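You operate a simulated robot arm through the tools that you are given. There is no shell and no other tool.

You run a simulated robot arm. Do the job below in one go: nothing can be reset, and whatever is moved stays where it is left.

Task
Join the white channel to the steel block in the welding jig.
Fine: screen shut, then table switched on; one good spot by one pull of the spot lever; then table off, gas lever shut, screen left shut. Leave the other channels. Where these are worked on the way, their far stop is far enough and under half their travel is too little: table switch.

Only the result counts: the job must be done as asked and must still hold three seconds after the hand-in. Knocking over, shifting, dropping, spilling or breaking anything else fails it.

Robot
A 7-joint arm with a two-finger parallel gripper, fixed in place. Base frame: the origin is at the foot of the arm, x ahead of it, y to its left, z up; the work surface is at about z = 840. Units: mm, rad, N and s.
With the tool pointing down near the work surface it reaches from about 300 to 700 mm from the base axis. Its first joint turns from -1.152 to 1.152 rad. Payload 1.57 kg.
The TCP is the grasp point between the finger pads, 30 mm short of the fingertips. In the tool frame z runs along the fingers and y along their closing line. The gripper opens to 110 mm. The fingers are 24 mm wide and 12 mm thick; the gripper's body (48 by 112 mm) begins 78 mm behind the TCP.
Orientation is that of the tool frame in the base frame, as [roll, pitch, yaw] about the fixed x, y, z axes, in that order (R = Rz(yaw) Ry(pitch) Rx(roll)). With the fingers straight down and closing along the base's y, the tool's x points along the base's -x, its y along +y and its z along -z.

Tools
- The arm moves only by the tool send_rows. Its argument "motion" is a list of rows, each an object (a shift or turn left out is 0, a gripper value left out holds the last) with "xyz": the shift along the base's x, y, z in units of 150 mm (1.0 is 150 mm), a list of three; "angular": the turn, a rotation vector about the base's x, y, z in units of 90 degrees (1.0 is 90 degrees), a list of three; "gripper": the finger opening in mm, from 0 to 110. In form: [{"xyz": [dx, dy, dz], "angular": [wx, wy, wz], "gripper": gripper}, ...]. A call has 1 to 20 rows; each row is the pose to reach, as a shift and turn from the pose commanded when the call began. A call with a number of a shift or a turn outside -1 to 1 is refused whole. Each row takes 0.2 s and may step no farther than 50 mm and 0.15 rad from the row before; otherwise, or with a gripper value out of range, the whole call is refused. Where a pose cannot be reached the arm comes as near as it can. A force on the tool above 80 N (or 10 N above the force at the start of the call, whichever is more), or a blocked arm, ends the call early, and 0.2 s more pass. Each finger travels about 108 mm/s and halts on what it meets, pressing with about 23 N; the grip force reading is that of the motor and also rises with nothing between the fingers. The clock runs only during rows and for 0.2 s after the last one: add rows that repeat a pose to give the fingers time. It gives the time, the measured TCP pose, the force on the tool (base axes), the opening and the grip force at its end, in the units of the frame above (readings bear some noise), with the torque about the TCP (base axes, N m) and any sound that the robot's microphone picked up.
- Cameras (640 x 400 px; columns grow to the right, rows downward): "scene" is fixed at [163.1, -388.7, 1406.1]; the picture's right is [0.79, -0.61, 0.00], its down [-0.31, -0.41, -0.86] and it looks along [0.52, 0.68, -0.52] (base axes); focal length 263 px, centre (320, 200). "wrist" rides on the gripper at [70, 16, -141] in the tool frame; the picture's right is [-0.23, 0.97, 0.00], its down [-0.86, -0.20, -0.48] and it looks along [-0.47, -0.11, 0.88] (tool axes); focal length 222 px, centre (320, 200). There is no depth. A picture from a camera that has moved, and an enlarged one, comes with that camera's place and axes in the base frame and with its lens.
- grab_frame(camera): a new picture of that camera. No time passes.
- close_up(camera, box): a new picture of the part [left, top, right, bottom] of that camera's present view, enlarged. No time passes.
- close_job(): hands the job in; it is judged then, once.

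Nothing tells you positions but the pictures and the camera data. Unless the task says otherwise, let go and move clear before handing in.

The tools are called after ">>>" as name(argument=value, ...) on one line, values as JSON. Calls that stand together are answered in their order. send_rows: Moves the arm, as the interface text tells. Its arguments: {"type":"object","properties":{"motion":{"type":"array"}},"required":["motion"]} The other tools are called the same way: grab_frame (camera) takes a picture; close_up (camera, box) takes an enlarged picture of a part of a camera's view; close_job () hands the job in.

At the start:

```text
t: 0.0
position: [375.8, -77.3, 1299.4]
orientation: [3.141, 0.0, -3.14]
ft_force: [-0.2, 0.0, -0.3]
wrist_torque: [0.01, 0.01, 0.02]
opening: 109.9
gripper_force: 0.1
```

scene: 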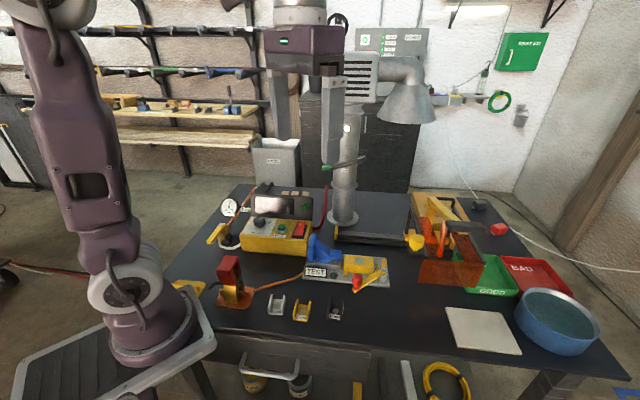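
wrist: 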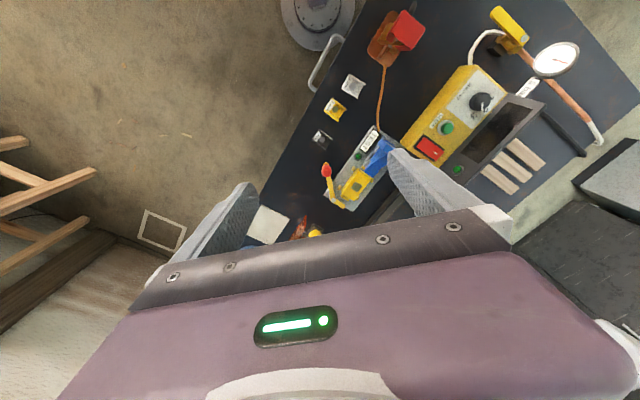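

I see a workbench with a yellow control box, a test fixture, three channels (white, yellow, dark), a welding jig area with hood, and trays. I will take close-ups first to work out what each item is.

>>> close_up(camera="scene", box=[160, 170, 420, 333])

>>> close_up(camera="scene", box=[380, 170, 620, 320])

>>> close_up(camera="wrist", box=[240, 0, 640, 250])

>>> close_up(camera="scene", box=[200, 200, 320, 275])

>>> close_up(camera="scene", box=[290, 220, 410, 295])

```text
2.45 times, centred on (290, 252) of scene
camera zoom: at [163.1, -388.7, 1406.1], right [0.79, -0.61, 0.0], down [-0.31, -0.41, -0.86], along [0.52, 0.68, -0.52], focal length 645 px, centre (394, 74)
```

zoom: 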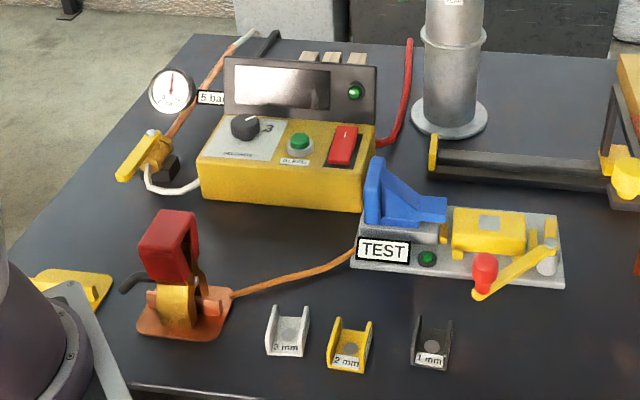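

```text
2.67 times, centred on (500, 245) of scene
camera zoom: at [163.1, -388.7, 1406.1], right [0.79, -0.61, 0.0], down [-0.31, -0.41, -0.86], along [0.52, 0.68, -0.52], focal length 701 px, centre (-160, 80)
```

zoom: 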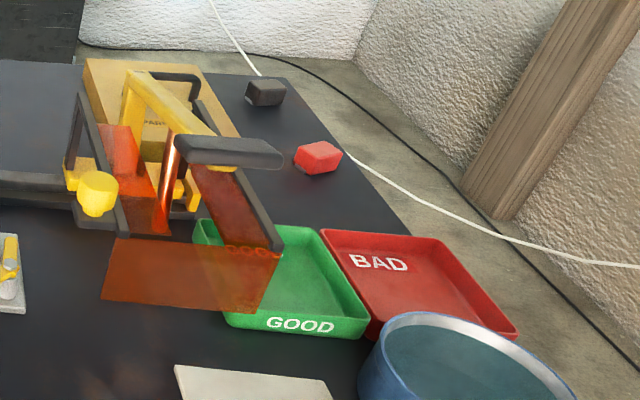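

```text
1.60 times, centred on (440, 125) of wrist
camera zoom: at [306.0, -59.0, 1439.3], right [0.23, 0.97, 0.0], down [0.86, -0.2, 0.48], along [0.47, -0.11, -0.88], focal length 355 px, centre (128, 320)
```

zoom: 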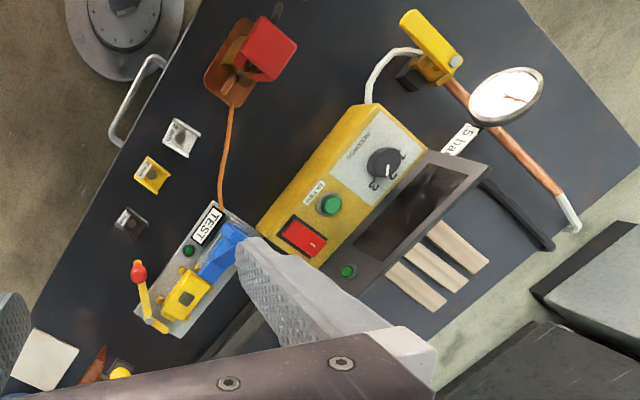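

```text
5.33 times, centred on (260, 238) of scene
camera zoom: at [163.1, -388.7, 1406.1], right [0.79, -0.61, 0.0], down [-0.31, -0.41, -0.86], along [0.52, 0.68, -0.52], focal length 1402 px, centre (640, 0)
```

zoom: 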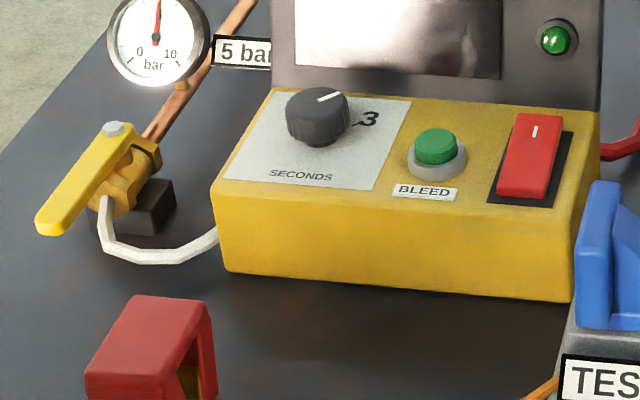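

```text
5.33 times, centred on (350, 258) of scene
camera zoom: at [163.1, -388.7, 1406.1], right [0.79, -0.61, 0.0], down [-0.31, -0.41, -0.86], along [0.52, 0.68, -0.52], focal length 1402 px, centre (160, -107)
```

zoom: 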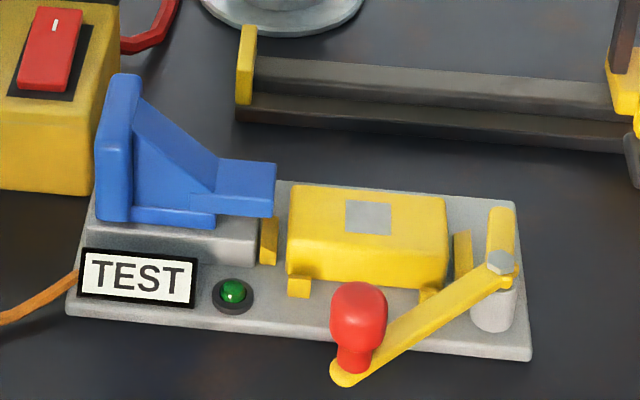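

I can see the main parts, but the functions of the jig, screen and levers are not clear yet. I'll enlarge more regions before moving.

>>> close_up(camera="scene", box=[400, 185, 496, 245])

>>> close_up(camera="scene", box=[400, 225, 496, 285])

>>> close_up(camera="scene", box=[180, 245, 276, 305])

>>> close_up(camera="scene", box=[255, 275, 351, 335])

>>> close_up(camera="scene", box=[320, 10, 480, 110])

>>> close_up(camera="scene", box=[236, 205, 300, 245])

>>> close_up(camera="wrist", box=[440, 60, 568, 140])

>>> close_up(camera="scene", box=[240, 130, 368, 210])

```text
6.67 times, centred on (448, 215) of scene
camera zoom: at [163.1, -388.7, 1406.1], right [0.79, -0.61, 0.0], down [-0.31, -0.41, -0.86], along [0.52, 0.68, -0.52], focal length 1752 px, centre (-533, 100)
```

zoom: 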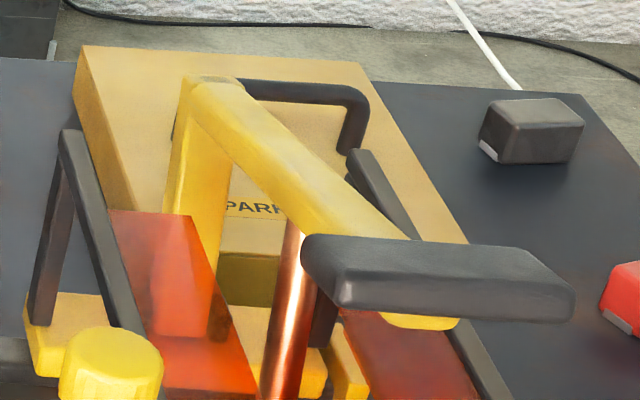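

```text
6.67 times, centred on (448, 255) of scene
camera zoom: at [163.1, -388.7, 1406.1], right [0.79, -0.61, 0.0], down [-0.31, -0.41, -0.86], along [0.52, 0.68, -0.52], focal length 1752 px, centre (-533, -167)
```

zoom: 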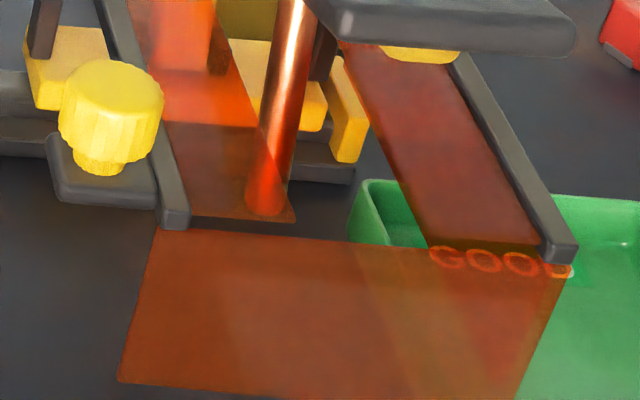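

```text
6.67 times, centred on (228, 275) of scene
camera zoom: at [163.1, -388.7, 1406.1], right [0.79, -0.61, 0.0], down [-0.31, -0.41, -0.86], along [0.52, 0.68, -0.52], focal length 1752 px, centre (933, -300)
```

zoom: 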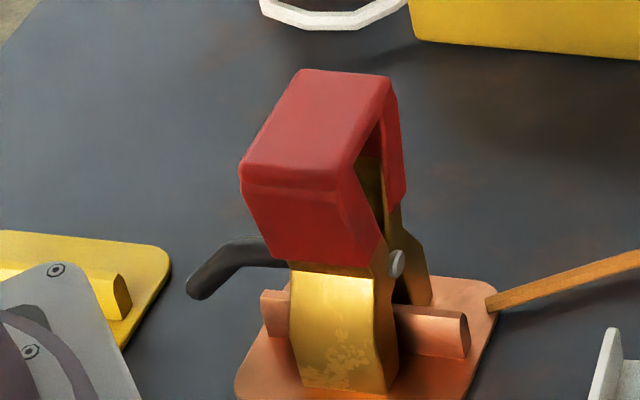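

```text
6.67 times, centred on (303, 305) of scene
camera zoom: at [163.1, -388.7, 1406.1], right [0.79, -0.61, 0.0], down [-0.31, -0.41, -0.86], along [0.52, 0.68, -0.52], focal length 1752 px, centre (433, -500)
```

zoom: 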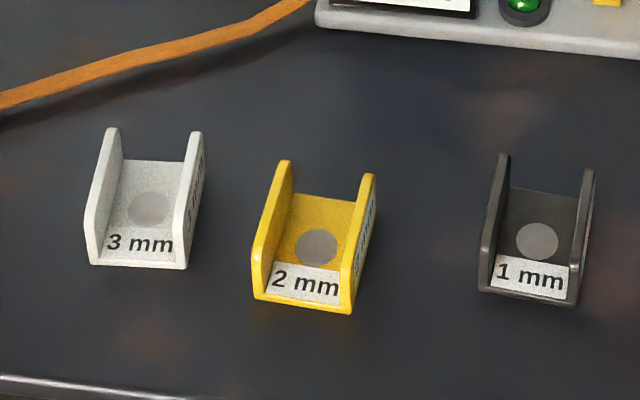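

```text
4.00 times, centred on (400, 60) of scene
camera zoom: at [163.1, -388.7, 1406.1], right [0.79, -0.61, 0.0], down [-0.31, -0.41, -0.86], along [0.52, 0.68, -0.52], focal length 1051 px, centre (0, 760)
```

zoom: 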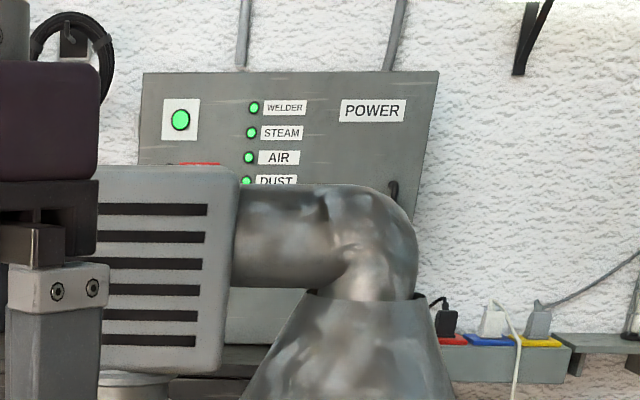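

```text
10.00 times, centred on (268, 225) of scene
camera zoom: at [163.1, -388.7, 1406.1], right [0.79, -0.61, 0.0], down [-0.31, -0.41, -0.86], along [0.52, 0.68, -0.52], focal length 2628 px, centre (840, -50)
```

zoom: 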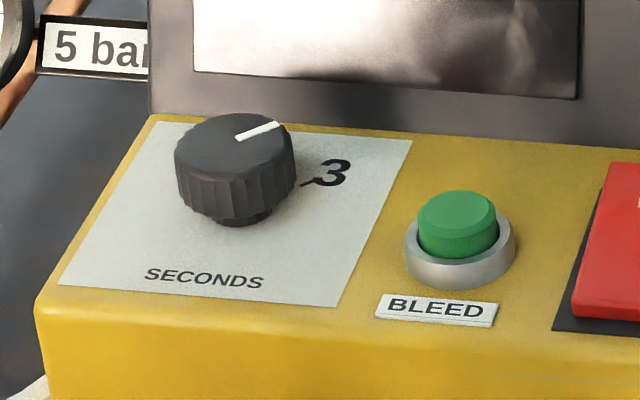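

```text
5.00 times, centred on (504, 100) of wrist
camera zoom: at [306.0, -59.0, 1439.3], right [0.23, 0.97, 0.0], down [0.86, -0.2, 0.48], along [0.47, -0.11, -0.88], focal length 1111 px, centre (-600, 700)
```

zoom: 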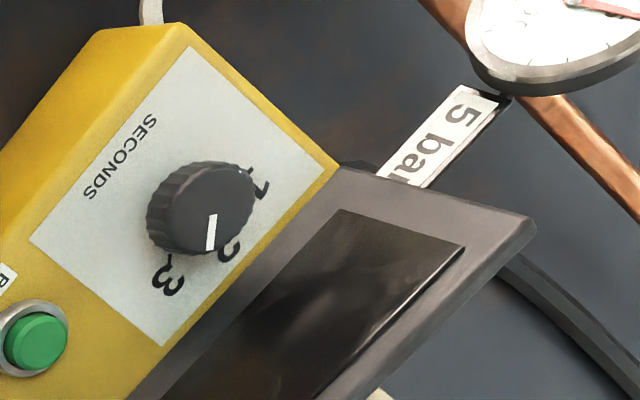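

```text
5.00 times, centred on (304, 170) of scene
camera zoom: at [163.1, -388.7, 1406.1], right [0.79, -0.61, 0.0], down [-0.31, -0.41, -0.86], along [0.52, 0.68, -0.52], focal length 1314 px, centre (400, 350)
```

zoom: 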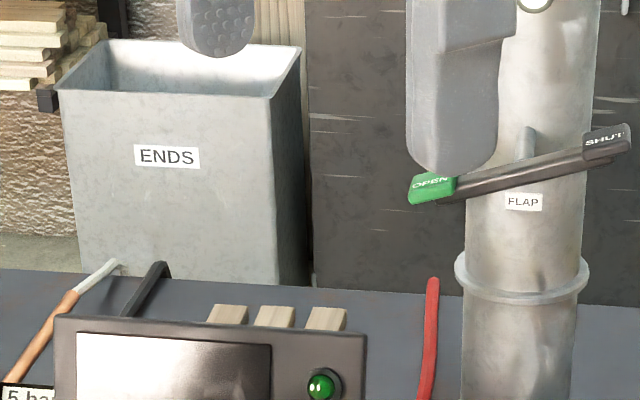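

The arm is clear above the bench. The white channel ("3 mm") looks to be near (335, 8), the timer box near (430, 170), the TEST fixture near (540, -10) and the screened machine near (800, -120). I'll move and tilt the wrist camera to look at the far machine.

>>> send_rows(motion=[{"xyz": [0.2, -0.1, 0], "angular": [0, -0.08, 0]}, {"xyz": [0.4, -0.2, 0], "angular": [0, -0.16, 0]}, {"xyz": [0.6, -0.3, 0], "angular": [0, -0.24, 0]}, {"xyz": [0.6, -0.3, 0], "angular": [0, -0.32, 0]}])

>>> grab_frame(camera="wrist")

>>> grab_frame(camera="scene")

```text
t: 1.0
position: [467.3, -122.7, 1298.9]
orientation: [3.14, 0.506, 3.141]
ft_force: [-0.1, 0.6, 0.2]
wrist_torque: [-0.01, -0.01, 0.03]
opening: 109.9
gripper_force: 0.1
```

```text
taken
camera wrist: at [337.1, -104.5, 1388.4], right [0.2, 0.97, 0.11], down [0.52, -0.2, 0.83], along [0.83, -0.11, -0.54], focal length 222 px, centre (320, 200)
```

wrist: 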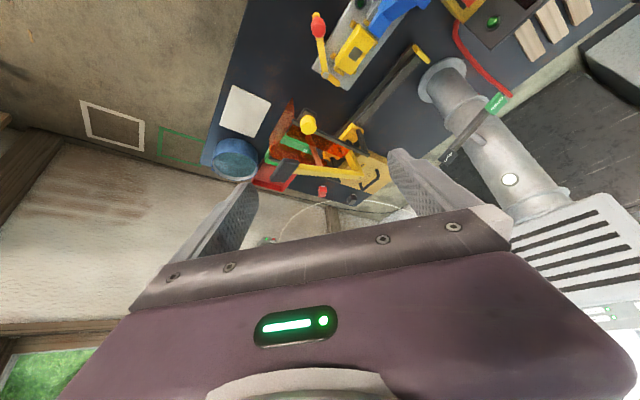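

```text
taken
```

scene: 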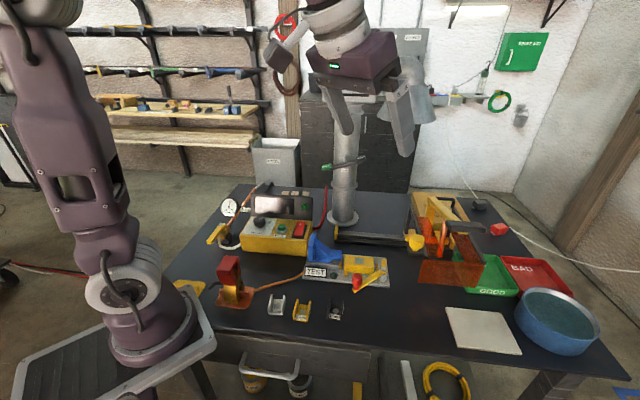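

>>> close_up(camera="wrist", box=[230, 80, 430, 205])

>>> close_up(camera="wrist", box=[290, 0, 530, 150])

>>> close_up(camera="wrist", box=[264, 90, 360, 150])

>>> close_up(camera="wrist", box=[304, 130, 400, 190])

```text
3.20 times, centred on (330, 142) of wrist
camera zoom: at [337.1, -104.5, 1388.4], right [0.2, 0.97, 0.11], down [0.52, -0.2, 0.83], along [0.83, -0.11, -0.54], focal length 711 px, centre (288, 384)
```

zoom: 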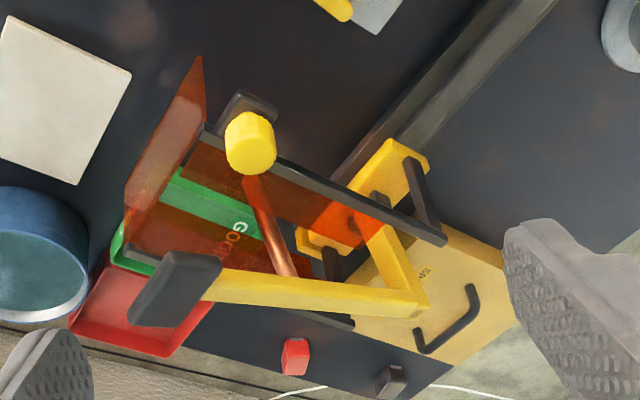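

```text
2.67 times, centred on (410, 75) of wrist
camera zoom: at [337.1, -104.5, 1388.4], right [0.2, 0.97, 0.11], down [0.52, -0.2, 0.83], along [0.83, -0.11, -0.54], focal length 592 px, centre (80, 533)
```

zoom: 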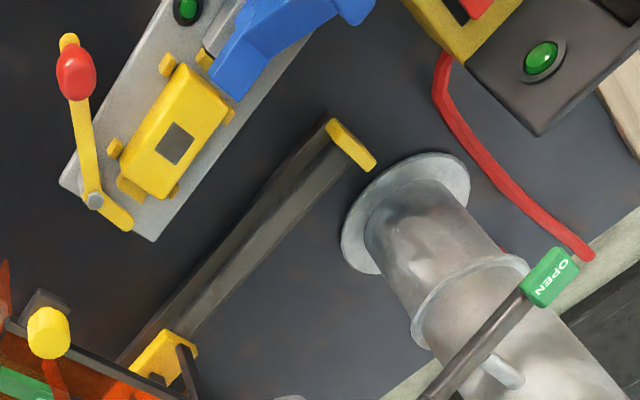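

```text
6.67 times, centred on (312, 120) of wrist
camera zoom: at [337.1, -104.5, 1388.4], right [0.2, 0.97, 0.11], down [0.52, -0.2, 0.83], along [0.83, -0.11, -0.54], focal length 1481 px, centre (373, 733)
```

zoom: 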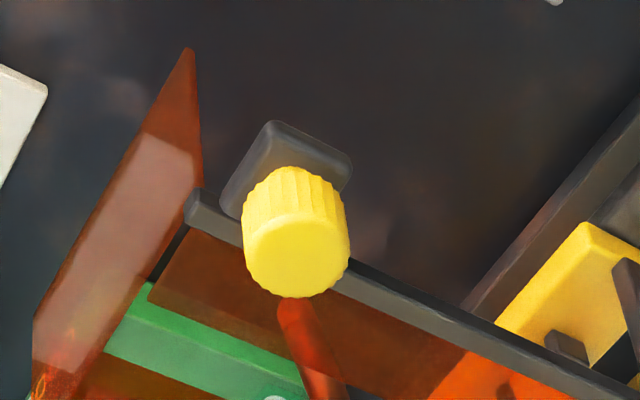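

```text
6.67 times, centred on (352, 160) of wrist
camera zoom: at [337.1, -104.5, 1388.4], right [0.2, 0.97, 0.11], down [0.52, -0.2, 0.83], along [0.83, -0.11, -0.54], focal length 1481 px, centre (107, 467)
```

zoom: 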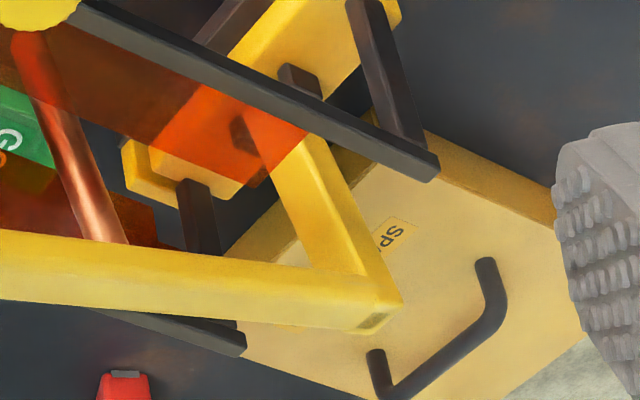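

The far machine is a "SPARK…" head with a copper electrode, orange screen panels and a yellow-knobbed carriage on a rail. The TEST fixture near (540, -10) needs a closer view from above, so I'll move over it.

>>> send_rows(motion=[{"xyz": [0.15, 0.11, -0.16], "angular": [0, 0.053, 0]}, {"xyz": [0.3, 0.22, -0.33], "angular": [0, 0.107, 0]}, {"xyz": [0.45, 0.34, -0.5], "angular": [0, 0.16, 0]}, {"xyz": [0.6, 0.45, -0.66], "angular": [0, 0.213, 0]}, {"xyz": [0.75, 0.57, -0.83], "angular": [0, 0.267, 0]}, {"xyz": [0.87, 0.68, -1.0], "angular": [0, 0.32, 0]}])

>>> grab_frame(camera="wrist")

>>> grab_frame(camera="scene")

```text
t: 2.4
position: [596.4, -19.3, 1150.5]
orientation: [3.141, -0.002, 3.14]
ft_force: [0.2, 0.9, 0.0]
wrist_torque: [0.0, 0.0, 0.0]
opening: 110.0
gripper_force: 0.0
```

```text
taken
camera wrist: at [526.4, -2.4, 1291.1], right [0.23, 0.97, 0.0], down [0.86, -0.2, 0.48], along [0.46, -0.11, -0.88], focal length 222 px, centre (320, 200)
```

wrist: 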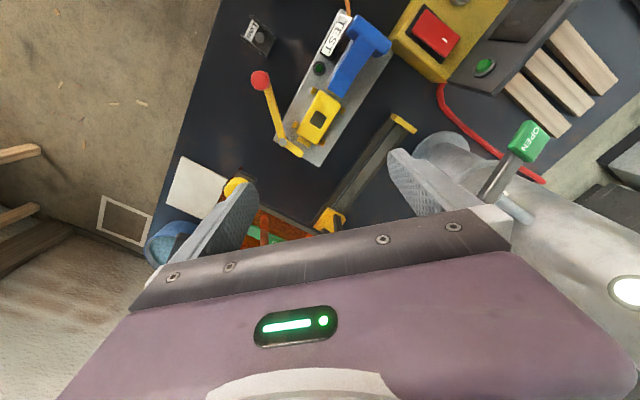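

```text
taken
```

scene: 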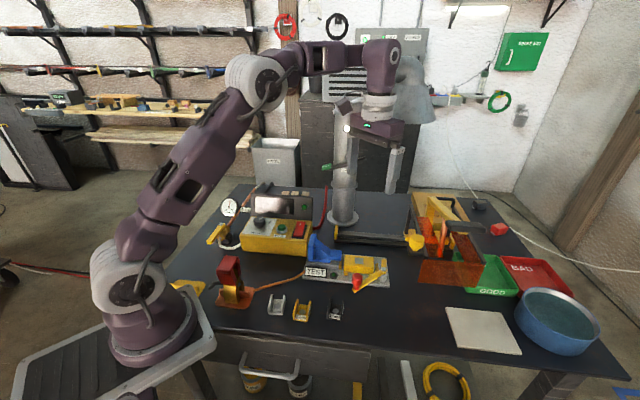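

>>> close_up(camera="wrist", box=[240, 5, 416, 115])

>>> close_up(camera="wrist", box=[240, 70, 352, 170])

>>> close_up(camera="wrist", box=[300, 5, 400, 70])

>>> close_up(camera="wrist", box=[210, 160, 410, 260])

```text
3.64 times, centred on (328, 60) of wrist
camera zoom: at [526.4, -2.4, 1291.1], right [0.23, 0.97, 0.0], down [0.86, -0.2, 0.48], along [0.46, -0.11, -0.88], focal length 808 px, centre (291, 709)
```

zoom: 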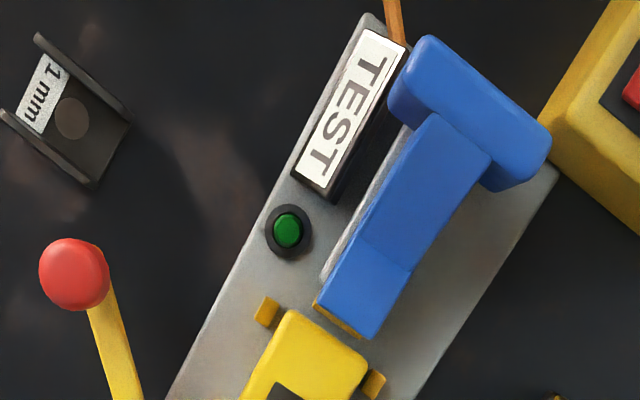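

```text
4.00 times, centred on (296, 120) of wrist
camera zoom: at [526.4, -2.4, 1291.1], right [0.23, 0.97, 0.0], down [0.86, -0.2, 0.48], along [0.46, -0.11, -0.88], focal length 888 px, centre (416, 520)
```

zoom: 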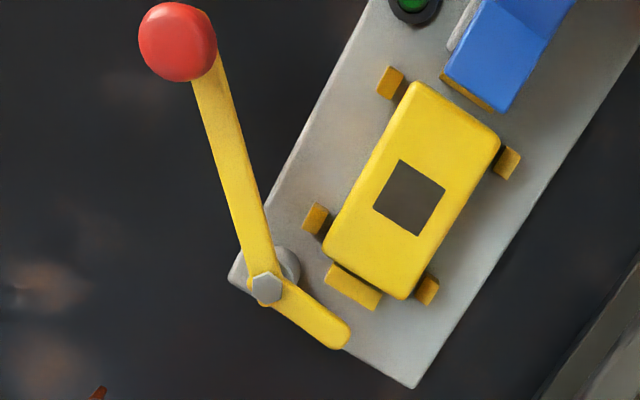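

```text
6.15 times, centred on (350, 38) of wrist
camera zoom: at [526.4, -2.4, 1291.1], right [0.23, 0.97, 0.0], down [0.86, -0.2, 0.48], along [0.46, -0.11, -0.88], focal length 1367 px, centre (135, 1200)
```

zoom: 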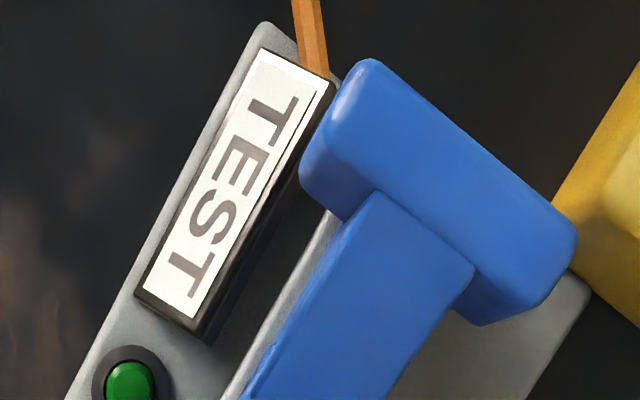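

```text
3.20 times, centred on (310, 210) of wrist
camera zoom: at [526.4, -2.4, 1291.1], right [0.23, 0.97, 0.0], down [0.86, -0.2, 0.48], along [0.46, -0.11, -0.88], focal length 711 px, centre (352, 168)
```

zoom: 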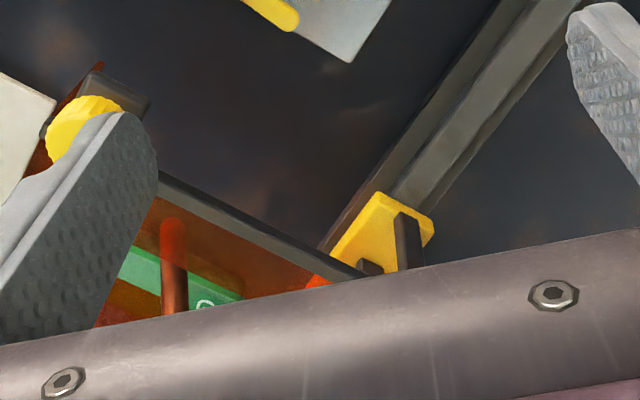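

The TEST plate carries a blue T-shaped part, a yellow holder with a metallic square, and a red-knobbed lever. The machine with the black handle triangulates to about (686, -218, 1065), and the yellow knob to about (633, -148, 1003). I'll look under that machine from lower and in front.

>>> send_rows(motion=[{"xyz": [-0.16, -0.15, -0.08], "angular": [0, -0.09, 0]}, {"xyz": [-0.32, -0.3, -0.16], "angular": [0, -0.18, 0]}, {"xyz": [-0.48, -0.44, -0.24], "angular": [0, -0.27, 0]}, {"xyz": [-0.64, -0.58, -0.32], "angular": [0, -0.36, 0]}, {"xyz": [-0.8, -0.72, -0.4], "angular": [0, -0.45, 0]}, {"xyz": [-0.97, -0.87, -0.47], "angular": [0, -0.54, 0]}])

>>> grab_frame(camera="wrist")

>>> close_up(camera="wrist", box=[230, 60, 430, 210])

>>> close_up(camera="scene", box=[400, 180, 540, 300])

```text
t: 3.8
position: [449.3, -148.8, 1077.6]
orientation: [3.134, 0.845, 3.132]
ft_force: [0.4, -0.4, 0.0]
wrist_torque: [0.01, 0.02, 0.03]
opening: 109.8
gripper_force: 0.1
```

```text
taken
camera wrist: at [297.6, -131.7, 1118.5], right [0.15, 0.97, 0.18], down [0.21, -0.21, 0.96], along [0.97, -0.11, -0.23], focal length 222 px, centre (320, 200)
```

wrist: 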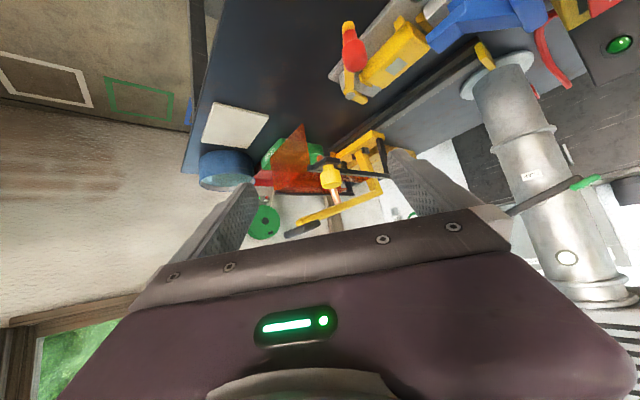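

```text
2.67 times, centred on (330, 135) of wrist
camera zoom: at [297.6, -131.7, 1118.5], right [0.15, 0.97, 0.18], down [0.21, -0.21, 0.96], along [0.97, -0.11, -0.23], focal length 592 px, centre (293, 373)
```

zoom: 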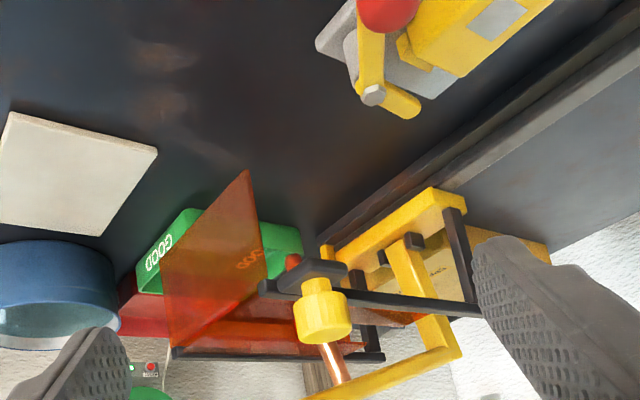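

```text
3.33 times, centred on (470, 240) of scene
camera zoom: at [163.1, -388.7, 1406.1], right [0.79, -0.61, 0.0], down [-0.31, -0.41, -0.86], along [0.52, 0.68, -0.52], focal length 876 px, centre (-180, 67)
```

zoom: 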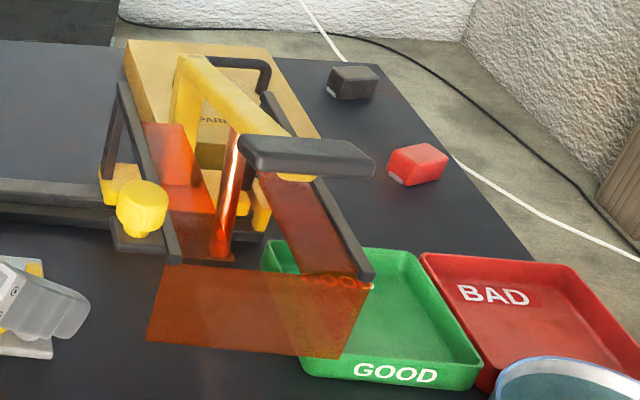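

The whole screened head (orange panels, yellow arm with black handle, copper rod) sits on a yellow carriage on the rail. The rod's offset from the metallic square on the TEST plate, about 215 mm, is exactly parallel to the rail. So the carriage should slide left over the jig, and the square at about (584, -20, 870) is the steel block. I'll take a closer view of the jig from above.

>>> send_rows(motion=[{"xyz": [0.16, 0.13, 0.0], "angular": [0, 0.09, 0]}, {"xyz": [0.32, 0.26, 0.0], "angular": [0, 0.18, 0]}, {"xyz": [0.48, 0.4, 0.0], "angular": [0, 0.27, 0]}, {"xyz": [0.64, 0.53, -0.1], "angular": [0, 0.36, 0]}, {"xyz": [0.8, 0.66, -0.2], "angular": [0, 0.45, 0]}, {"xyz": [0.97, 0.8, -0.32], "angular": [0, 0.54, 0]}])

>>> grab_frame(camera="wrist")

>>> close_up(camera="wrist", box=[220, 0, 420, 125])

>>> close_up(camera="wrist", box=[220, 80, 380, 180])

```text
t: 5.2
position: [594.8, -31.5, 1030.0]
orientation: [-3.141, -0.004, 3.14]
ft_force: [-0.4, 0.3, -0.2]
wrist_torque: [0.01, -0.01, 0.0]
opening: 109.7
gripper_force: 0.2
```

```text
taken
camera wrist: at [524.9, -12.8, 1170.0], right [0.23, 0.97, 0.0], down [0.86, -0.2, 0.48], along [0.46, -0.11, -0.88], focal length 222 px, centre (320, 200)
```

wrist: 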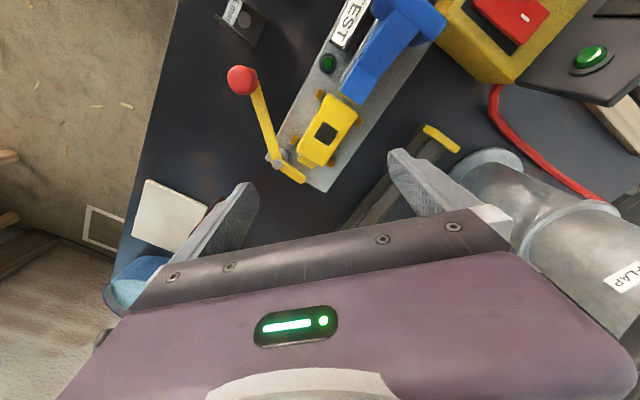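

```text
3.20 times, centred on (320, 62) of wrist
camera zoom: at [524.9, -12.8, 1170.0], right [0.23, 0.97, 0.0], down [0.86, -0.2, 0.48], along [0.46, -0.11, -0.88], focal length 711 px, centre (320, 640)
```

zoom: 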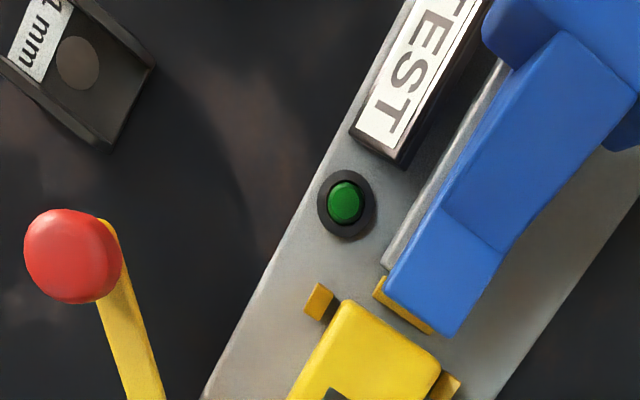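

```text
4.00 times, centred on (300, 130) of wrist
camera zoom: at [524.9, -12.8, 1170.0], right [0.23, 0.97, 0.0], down [0.86, -0.2, 0.48], along [0.46, -0.11, -0.88], focal length 888 px, centre (400, 480)
```

zoom: 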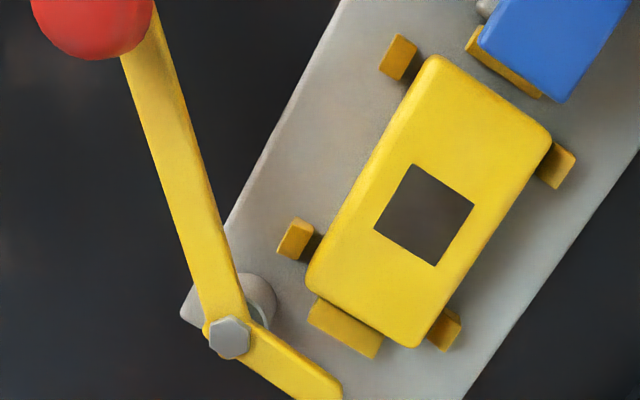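

The steel block is a yellow-painted block about 46 × 86 mm with a bare ~25 mm square at (585, -19, 870), sitting between small pegs. The red-knobbed lever looks like a swing clamp. I need a low, sideways view to get the heights of the blue T and the lever.

>>> send_rows(motion=[{"xyz": [-0.16, -0.05, 0.0], "angular": [0, -0.09, 0]}, {"xyz": [-0.32, -0.1, 0.0], "angular": [0, -0.18, 0]}, {"xyz": [-0.48, -0.15, 0.0], "angular": [0, -0.27, 0]}, {"xyz": [-0.64, -0.2, -0.15], "angular": [0, -0.36, 0]}, {"xyz": [-0.8, -0.25, -0.3], "angular": [0, -0.45, 0]}, {"xyz": [-0.96, -0.3, -0.47], "angular": [0, -0.54, 0]}])

>>> grab_frame(camera="wrist")

>>> close_up(camera="wrist", box=[240, 40, 480, 190])

>>> close_up(camera="wrist", box=[320, 80, 480, 180])

```text
t: 6.6
position: [480.3, -75.8, 971.8]
orientation: [-3.139, 0.836, 3.14]
ft_force: [0.2, -0.2, 0.1]
wrist_torque: [0.0, 0.08, 0.0]
opening: 110.3
gripper_force: 0.0
out of reach, approached as far as the arm can: row 6
```

```text
taken
camera wrist: at [329.2, -57.9, 1012.9], right [0.16, 0.97, 0.17], down [0.22, -0.2, 0.96], along [0.96, -0.11, -0.24], focal length 222 px, centre (320, 200)
```

wrist: 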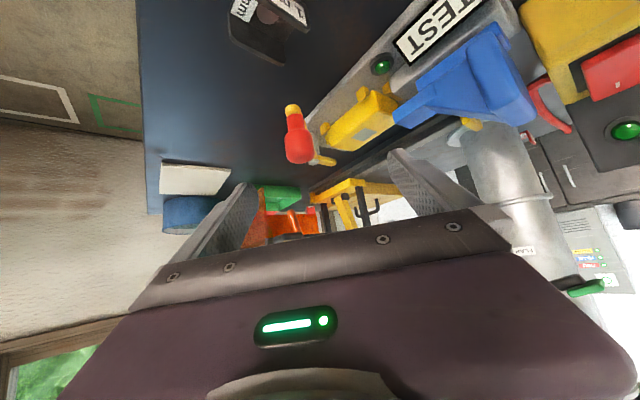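

```text
2.67 times, centred on (360, 115) of wrist
camera zoom: at [329.2, -57.9, 1012.9], right [0.16, 0.97, 0.17], down [0.22, -0.2, 0.96], along [0.96, -0.11, -0.24], focal length 592 px, centre (213, 427)
```

zoom: 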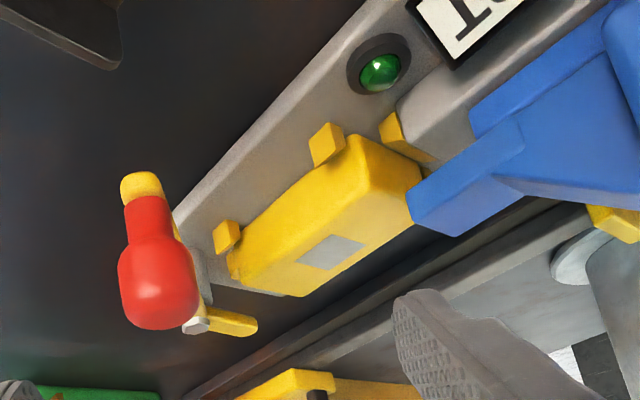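

```text
4.00 times, centred on (400, 130) of wrist
camera zoom: at [329.2, -57.9, 1012.9], right [0.16, 0.97, 0.17], down [0.22, -0.2, 0.96], along [0.96, -0.11, -0.24], focal length 888 px, centre (0, 480)
```

zoom: 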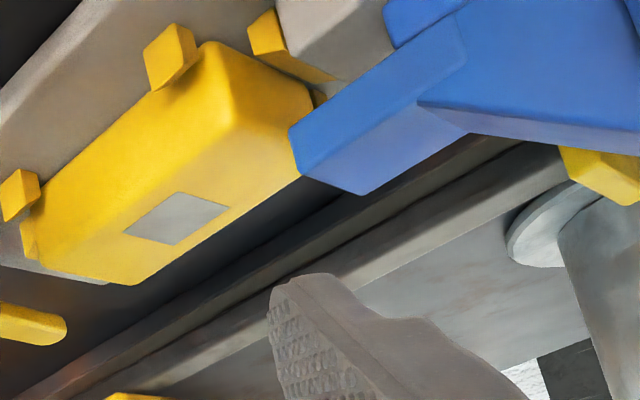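

The image is upside-down here: the blue tip spans z ≈ 877–897 with the block top at 870, so the blue piece rides just above the block. Next I'll view the timer box, gas valve and earth clamp from above.

>>> send_rows(motion=[{"xyz": [0, 0.16, 0.2], "angular": [0, 0.09, 0]}, {"xyz": [0, 0.32, 0.4], "angular": [0, 0.18, 0]}, {"xyz": [0, 0.48, 0.6], "angular": [0, 0.27, 0]}, {"xyz": [0, 0.64, 0.8], "angular": [0, 0.36, 0]}, {"xyz": [0, 0.8, 0.9], "angular": [0, 0.45, 0]}, {"xyz": [0, 1.0, 1.0], "angular": [0, 0.54, 0]}])

>>> send_rows(motion=[{"xyz": [0, 0.3, 0]}, {"xyz": [0, 0.6, 0]}])

>>> grab_frame(camera="wrist")

>>> grab_frame(camera="scene")

```text
t: 8.0
position: [484.7, 75.2, 1123.6]
orientation: [-3.141, 0.001, 3.141]
ft_force: [-0.3, -0.8, 0.5]
wrist_torque: [-0.02, -0.01, 0.02]
opening: 110.1
gripper_force: 0.0
out of reach, approached as far as the arm can: row 2
```

```text
t: 8.6
position: [486.0, 165.5, 1123.5]
orientation: [-3.141, -0.001, 3.141]
ft_force: [-0.3, -0.3, 0.2]
wrist_torque: [-0.03, 0.01, 0.01]
opening: 110.0
gripper_force: 0.0
```

```text
taken
camera wrist: at [415.1, 183.4, 1263.6], right [0.23, 0.97, 0.0], down [0.85, -0.2, 0.48], along [0.47, -0.11, -0.88], focal length 222 px, centre (320, 200)
```

wrist: 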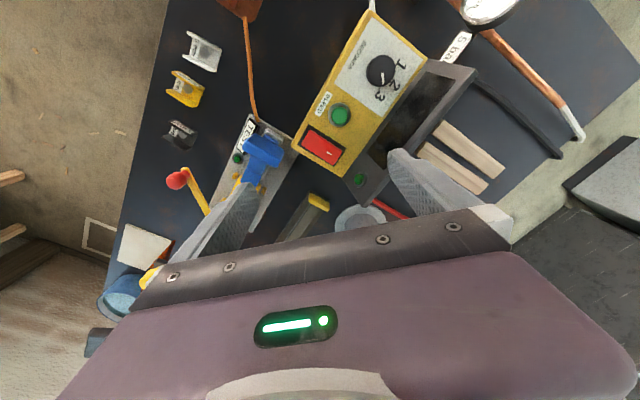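

```text
taken
```

scene: 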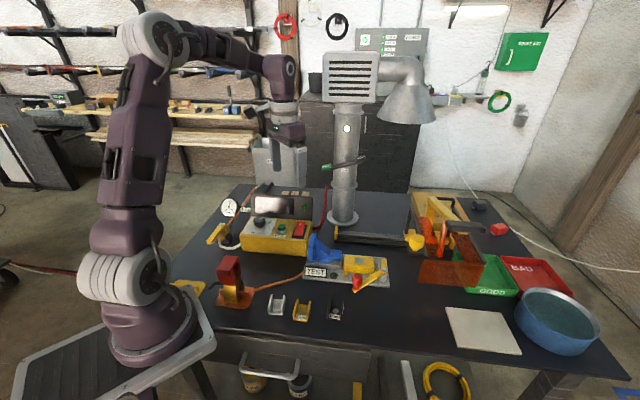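

>>> close_up(camera="wrist", box=[280, 0, 480, 125])

>>> close_up(camera="wrist", box=[290, 100, 450, 200])

>>> close_up(camera="wrist", box=[150, 20, 250, 160])

>>> close_up(camera="scene", box=[316, 120, 396, 230])

>>> close_up(camera="scene", box=[200, 185, 320, 260])

>>> close_up(camera="scene", box=[340, 10, 480, 98])

```text
3.20 times, centred on (380, 62) of wrist
camera zoom: at [415.1, 183.4, 1263.6], right [0.23, 0.97, 0.0], down [0.85, -0.2, 0.48], along [0.47, -0.11, -0.88], focal length 711 px, centre (128, 640)
```

zoom: 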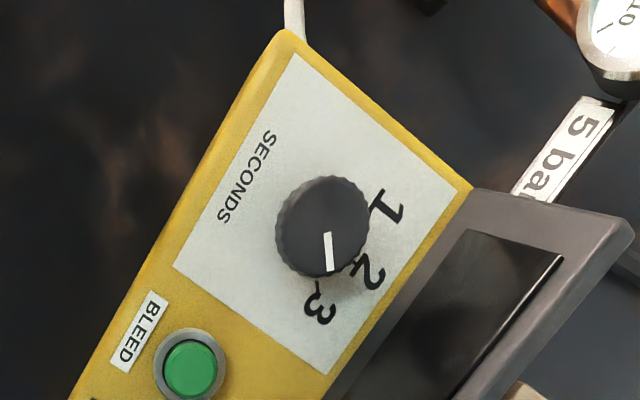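

```text
4.00 times, centred on (370, 150) of wrist
camera zoom: at [415.1, 183.4, 1263.6], right [0.23, 0.97, 0.0], down [0.85, -0.2, 0.48], along [0.47, -0.11, -0.88], focal length 888 px, centre (120, 400)
```

zoom: 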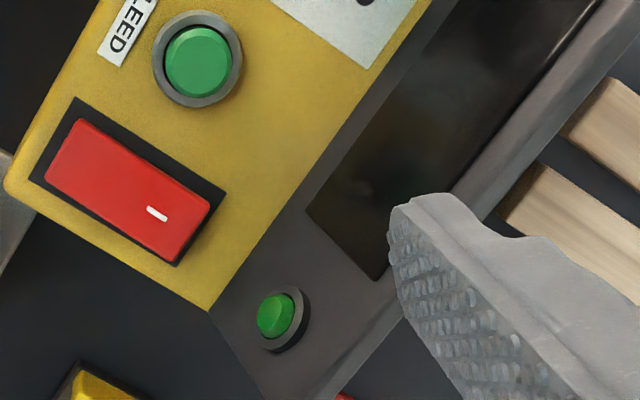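

```text
2.86 times, centred on (200, 90) of wrist
camera zoom: at [415.1, 183.4, 1263.6], right [0.23, 0.97, 0.0], down [0.85, -0.2, 0.48], along [0.47, -0.11, -0.88], focal length 635 px, centre (663, 514)
```

zoom: 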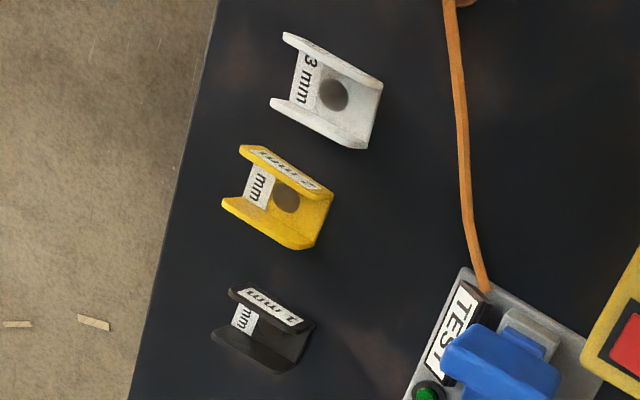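

```text
3.64 times, centred on (356, 175) of scene
camera zoom: at [163.1, -388.7, 1406.1], right [0.79, -0.61, 0.0], down [-0.31, -0.41, -0.86], along [0.52, 0.68, -0.52], focal length 956 px, centre (189, 291)
```

zoom: 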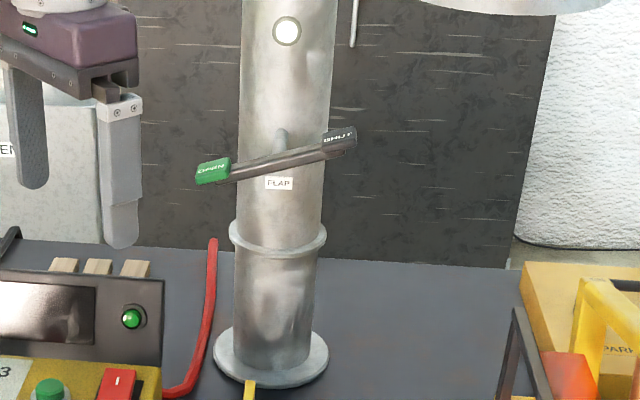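

```text
5.33 times, centred on (260, 222) of scene
camera zoom: at [163.1, -388.7, 1406.1], right [0.79, -0.61, 0.0], down [-0.31, -0.41, -0.86], along [0.52, 0.68, -0.52], focal length 1402 px, centre (640, 80)
```

zoom: 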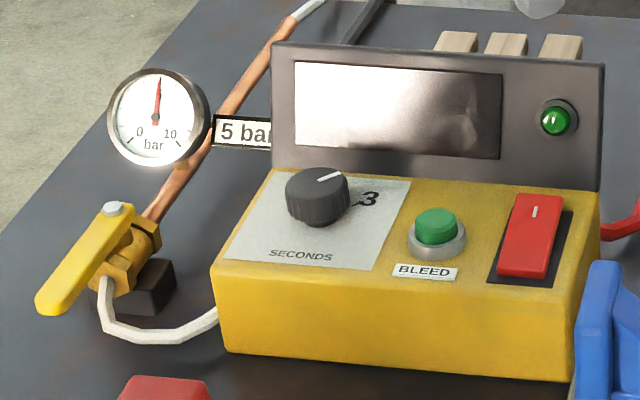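

```text
4.55 times, centred on (410, 54) of scene
camera zoom: at [163.1, -388.7, 1406.1], right [0.79, -0.61, 0.0], down [-0.31, -0.41, -0.86], along [0.52, 0.68, -0.52], focal length 1195 px, centre (-89, 864)
```

zoom: 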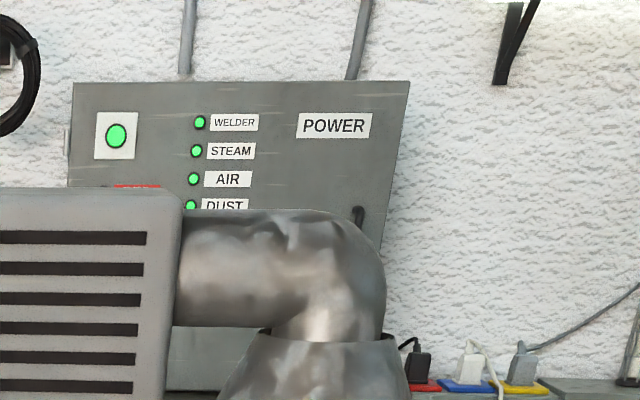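

The timer pointer works out to be on "3" already, which matches the 3 mm channel. The gas lever lies in line with its pipe, so it is open, and the gauge reads 5 bar. I'll take finer views of the jig, the earth clamp and the gas valve.

>>> close_up(camera="scene", box=[298, 228, 362, 288])

>>> close_up(camera="scene", box=[338, 248, 394, 298])

>>> close_up(camera="scene", box=[400, 185, 500, 265])

>>> close_up(camera="scene", box=[160, 250, 256, 310])

>>> close_up(camera="scene", box=[200, 195, 264, 250])

>>> close_up(camera="wrist", box=[215, 100, 305, 215])

```text
6.67 times, centred on (330, 258) of scene
camera zoom: at [163.1, -388.7, 1406.1], right [0.79, -0.61, 0.0], down [-0.31, -0.41, -0.86], along [0.52, 0.68, -0.52], focal length 1752 px, centre (253, -187)
```

zoom: 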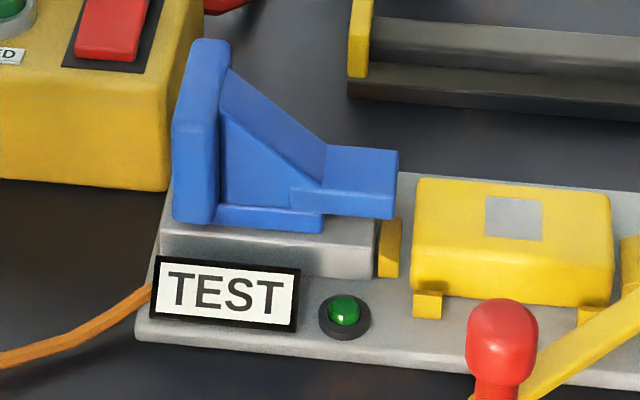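

```text
8.00 times, centred on (366, 273) of scene
camera zoom: at [163.1, -388.7, 1406.1], right [0.79, -0.61, 0.0], down [-0.31, -0.41, -0.86], along [0.52, 0.68, -0.52], focal length 2103 px, centre (-48, -384)
```

zoom: 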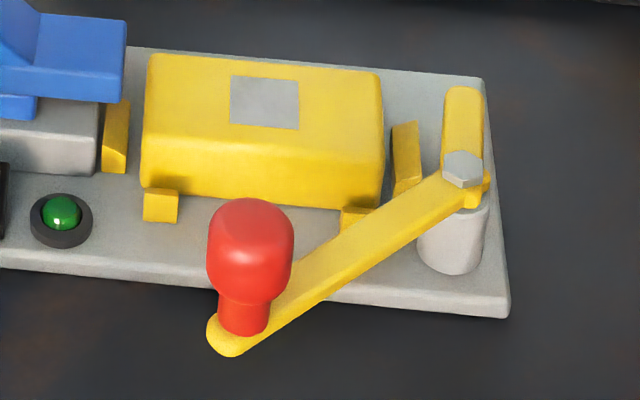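

```text
5.00 times, centred on (450, 225) of scene
camera zoom: at [163.1, -388.7, 1406.1], right [0.79, -0.61, 0.0], down [-0.31, -0.41, -0.86], along [0.52, 0.68, -0.52], focal length 1314 px, centre (-330, 75)
```

zoom: 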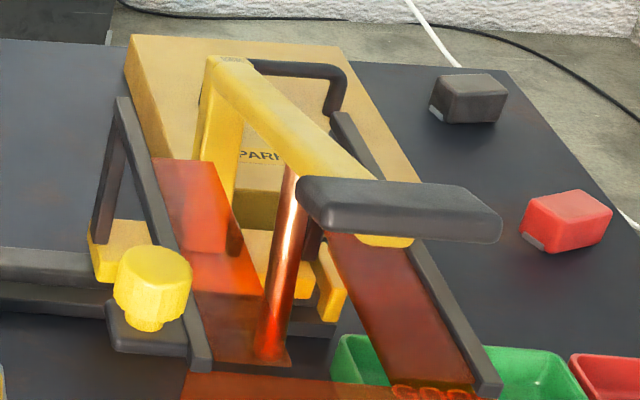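

```text
6.67 times, centred on (208, 280) of scene
camera zoom: at [163.1, -388.7, 1406.1], right [0.79, -0.61, 0.0], down [-0.31, -0.41, -0.86], along [0.52, 0.68, -0.52], focal length 1752 px, centre (1067, -333)
```

zoom: 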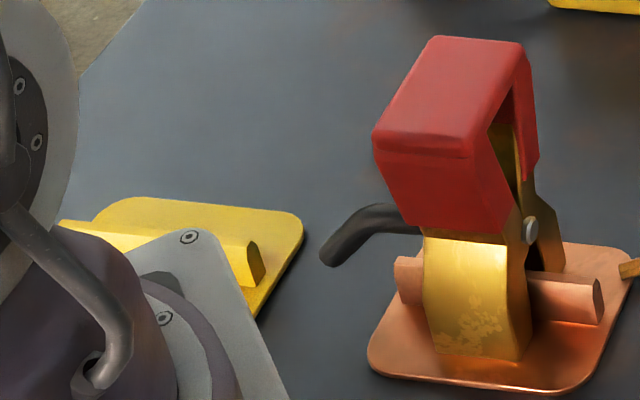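

```text
7.27 times, centred on (232, 222) of scene
camera zoom: at [163.1, -388.7, 1406.1], right [0.79, -0.61, 0.0], down [-0.31, -0.41, -0.86], along [0.52, 0.68, -0.52], focal length 1912 px, centre (960, 36)
```

zoom: 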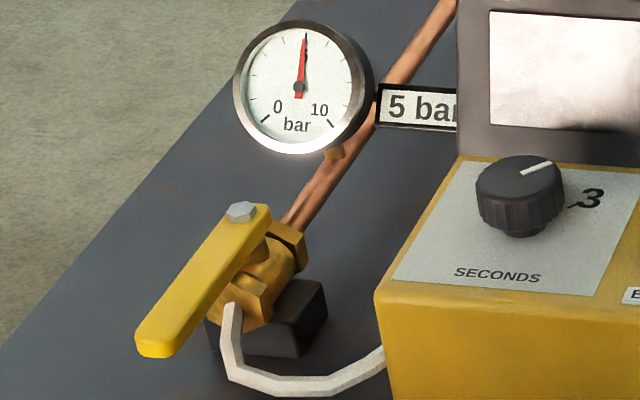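

```text
3.48 times, centred on (260, 158) of wrist
camera zoom: at [415.1, 183.4, 1263.6], right [0.23, 0.97, 0.0], down [0.85, -0.2, 0.48], along [0.47, -0.11, -0.88], focal length 773 px, centre (529, 348)
```

zoom: 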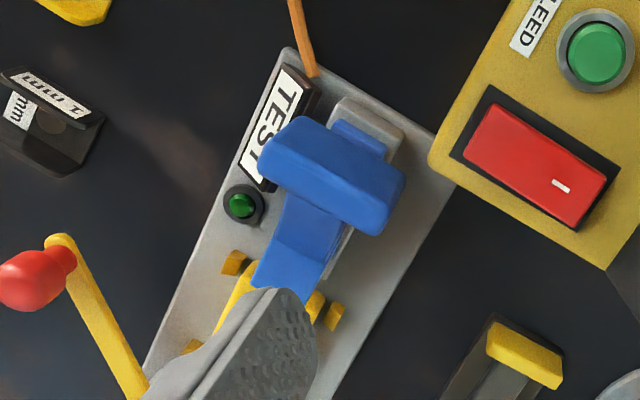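

The earth clamp sits on its copper bar, the timer points at 3 and gas is open at 5 bar. The sliding head's left stop would put the rod right over the steel square. Now I need to see which side of the red rocker is down, so I'll take a lower view of it.

>>> send_rows(motion=[{"xyz": [0, 0.0, -0.17], "angular": [0, -0.08, 0]}, {"xyz": [0, 0.0, -0.34], "angular": [0, -0.16, 0]}, {"xyz": [0, 0.0, -0.51], "angular": [0, -0.24, 0]}, {"xyz": [-0.04, 0.0, -0.66], "angular": [0, -0.32, 0]}])

>>> grab_frame(camera="wrist")

>>> close_up(camera="wrist", box=[270, 90, 400, 190])

>>> close_up(camera="scene", box=[276, 212, 324, 252])

```text
t: 9.6
position: [489.1, 153.9, 1036.7]
orientation: [-3.108, 0.457, 3.136]
ft_force: [0.4, -0.5, 0.1]
wrist_torque: [0.03, 0.0, -0.01]
opening: 110.1
gripper_force: 0.1
out of reach, approached as far as the arm can: row 4
```

```text
taken
camera wrist: at [364.3, 176.7, 1130.8], right [0.22, 0.97, 0.07], down [0.55, -0.19, 0.81], along [0.8, -0.14, -0.58], focal length 222 px, centre (320, 200)
```

wrist: 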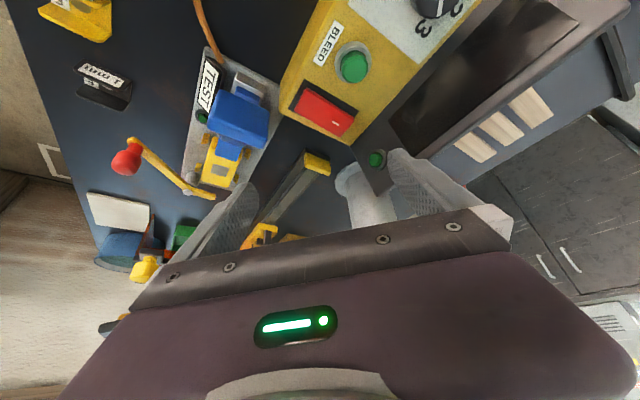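

```text
4.00 times, centred on (335, 140) of wrist
camera zoom: at [364.3, 176.7, 1130.8], right [0.22, 0.97, 0.07], down [0.55, -0.19, 0.81], along [0.8, -0.14, -0.58], focal length 888 px, centre (260, 440)
```

zoom: 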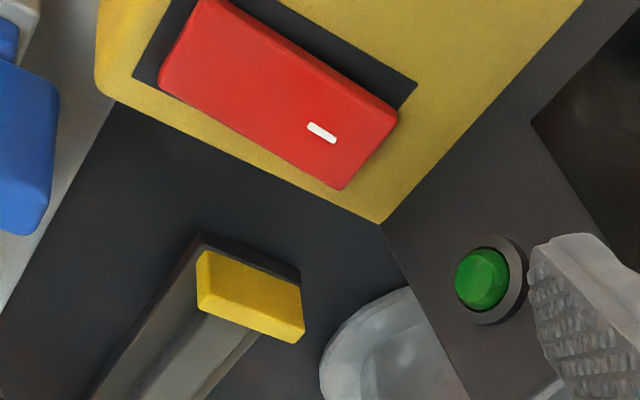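

```text
10.00 times, centred on (300, 232) of scene
camera zoom: at [163.1, -388.7, 1406.1], right [0.79, -0.61, 0.0], down [-0.31, -0.41, -0.86], along [0.52, 0.68, -0.52], focal length 2628 px, centre (520, -120)
```

zoom: 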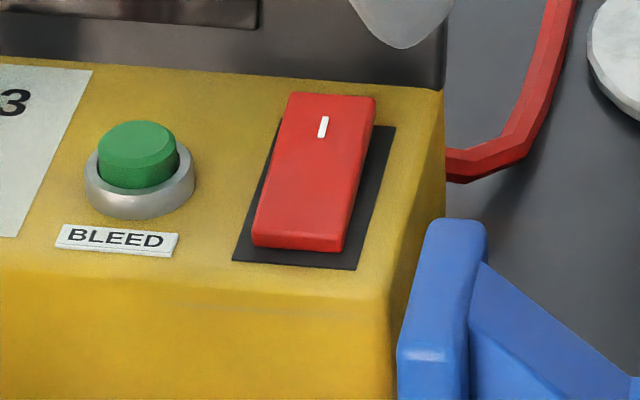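

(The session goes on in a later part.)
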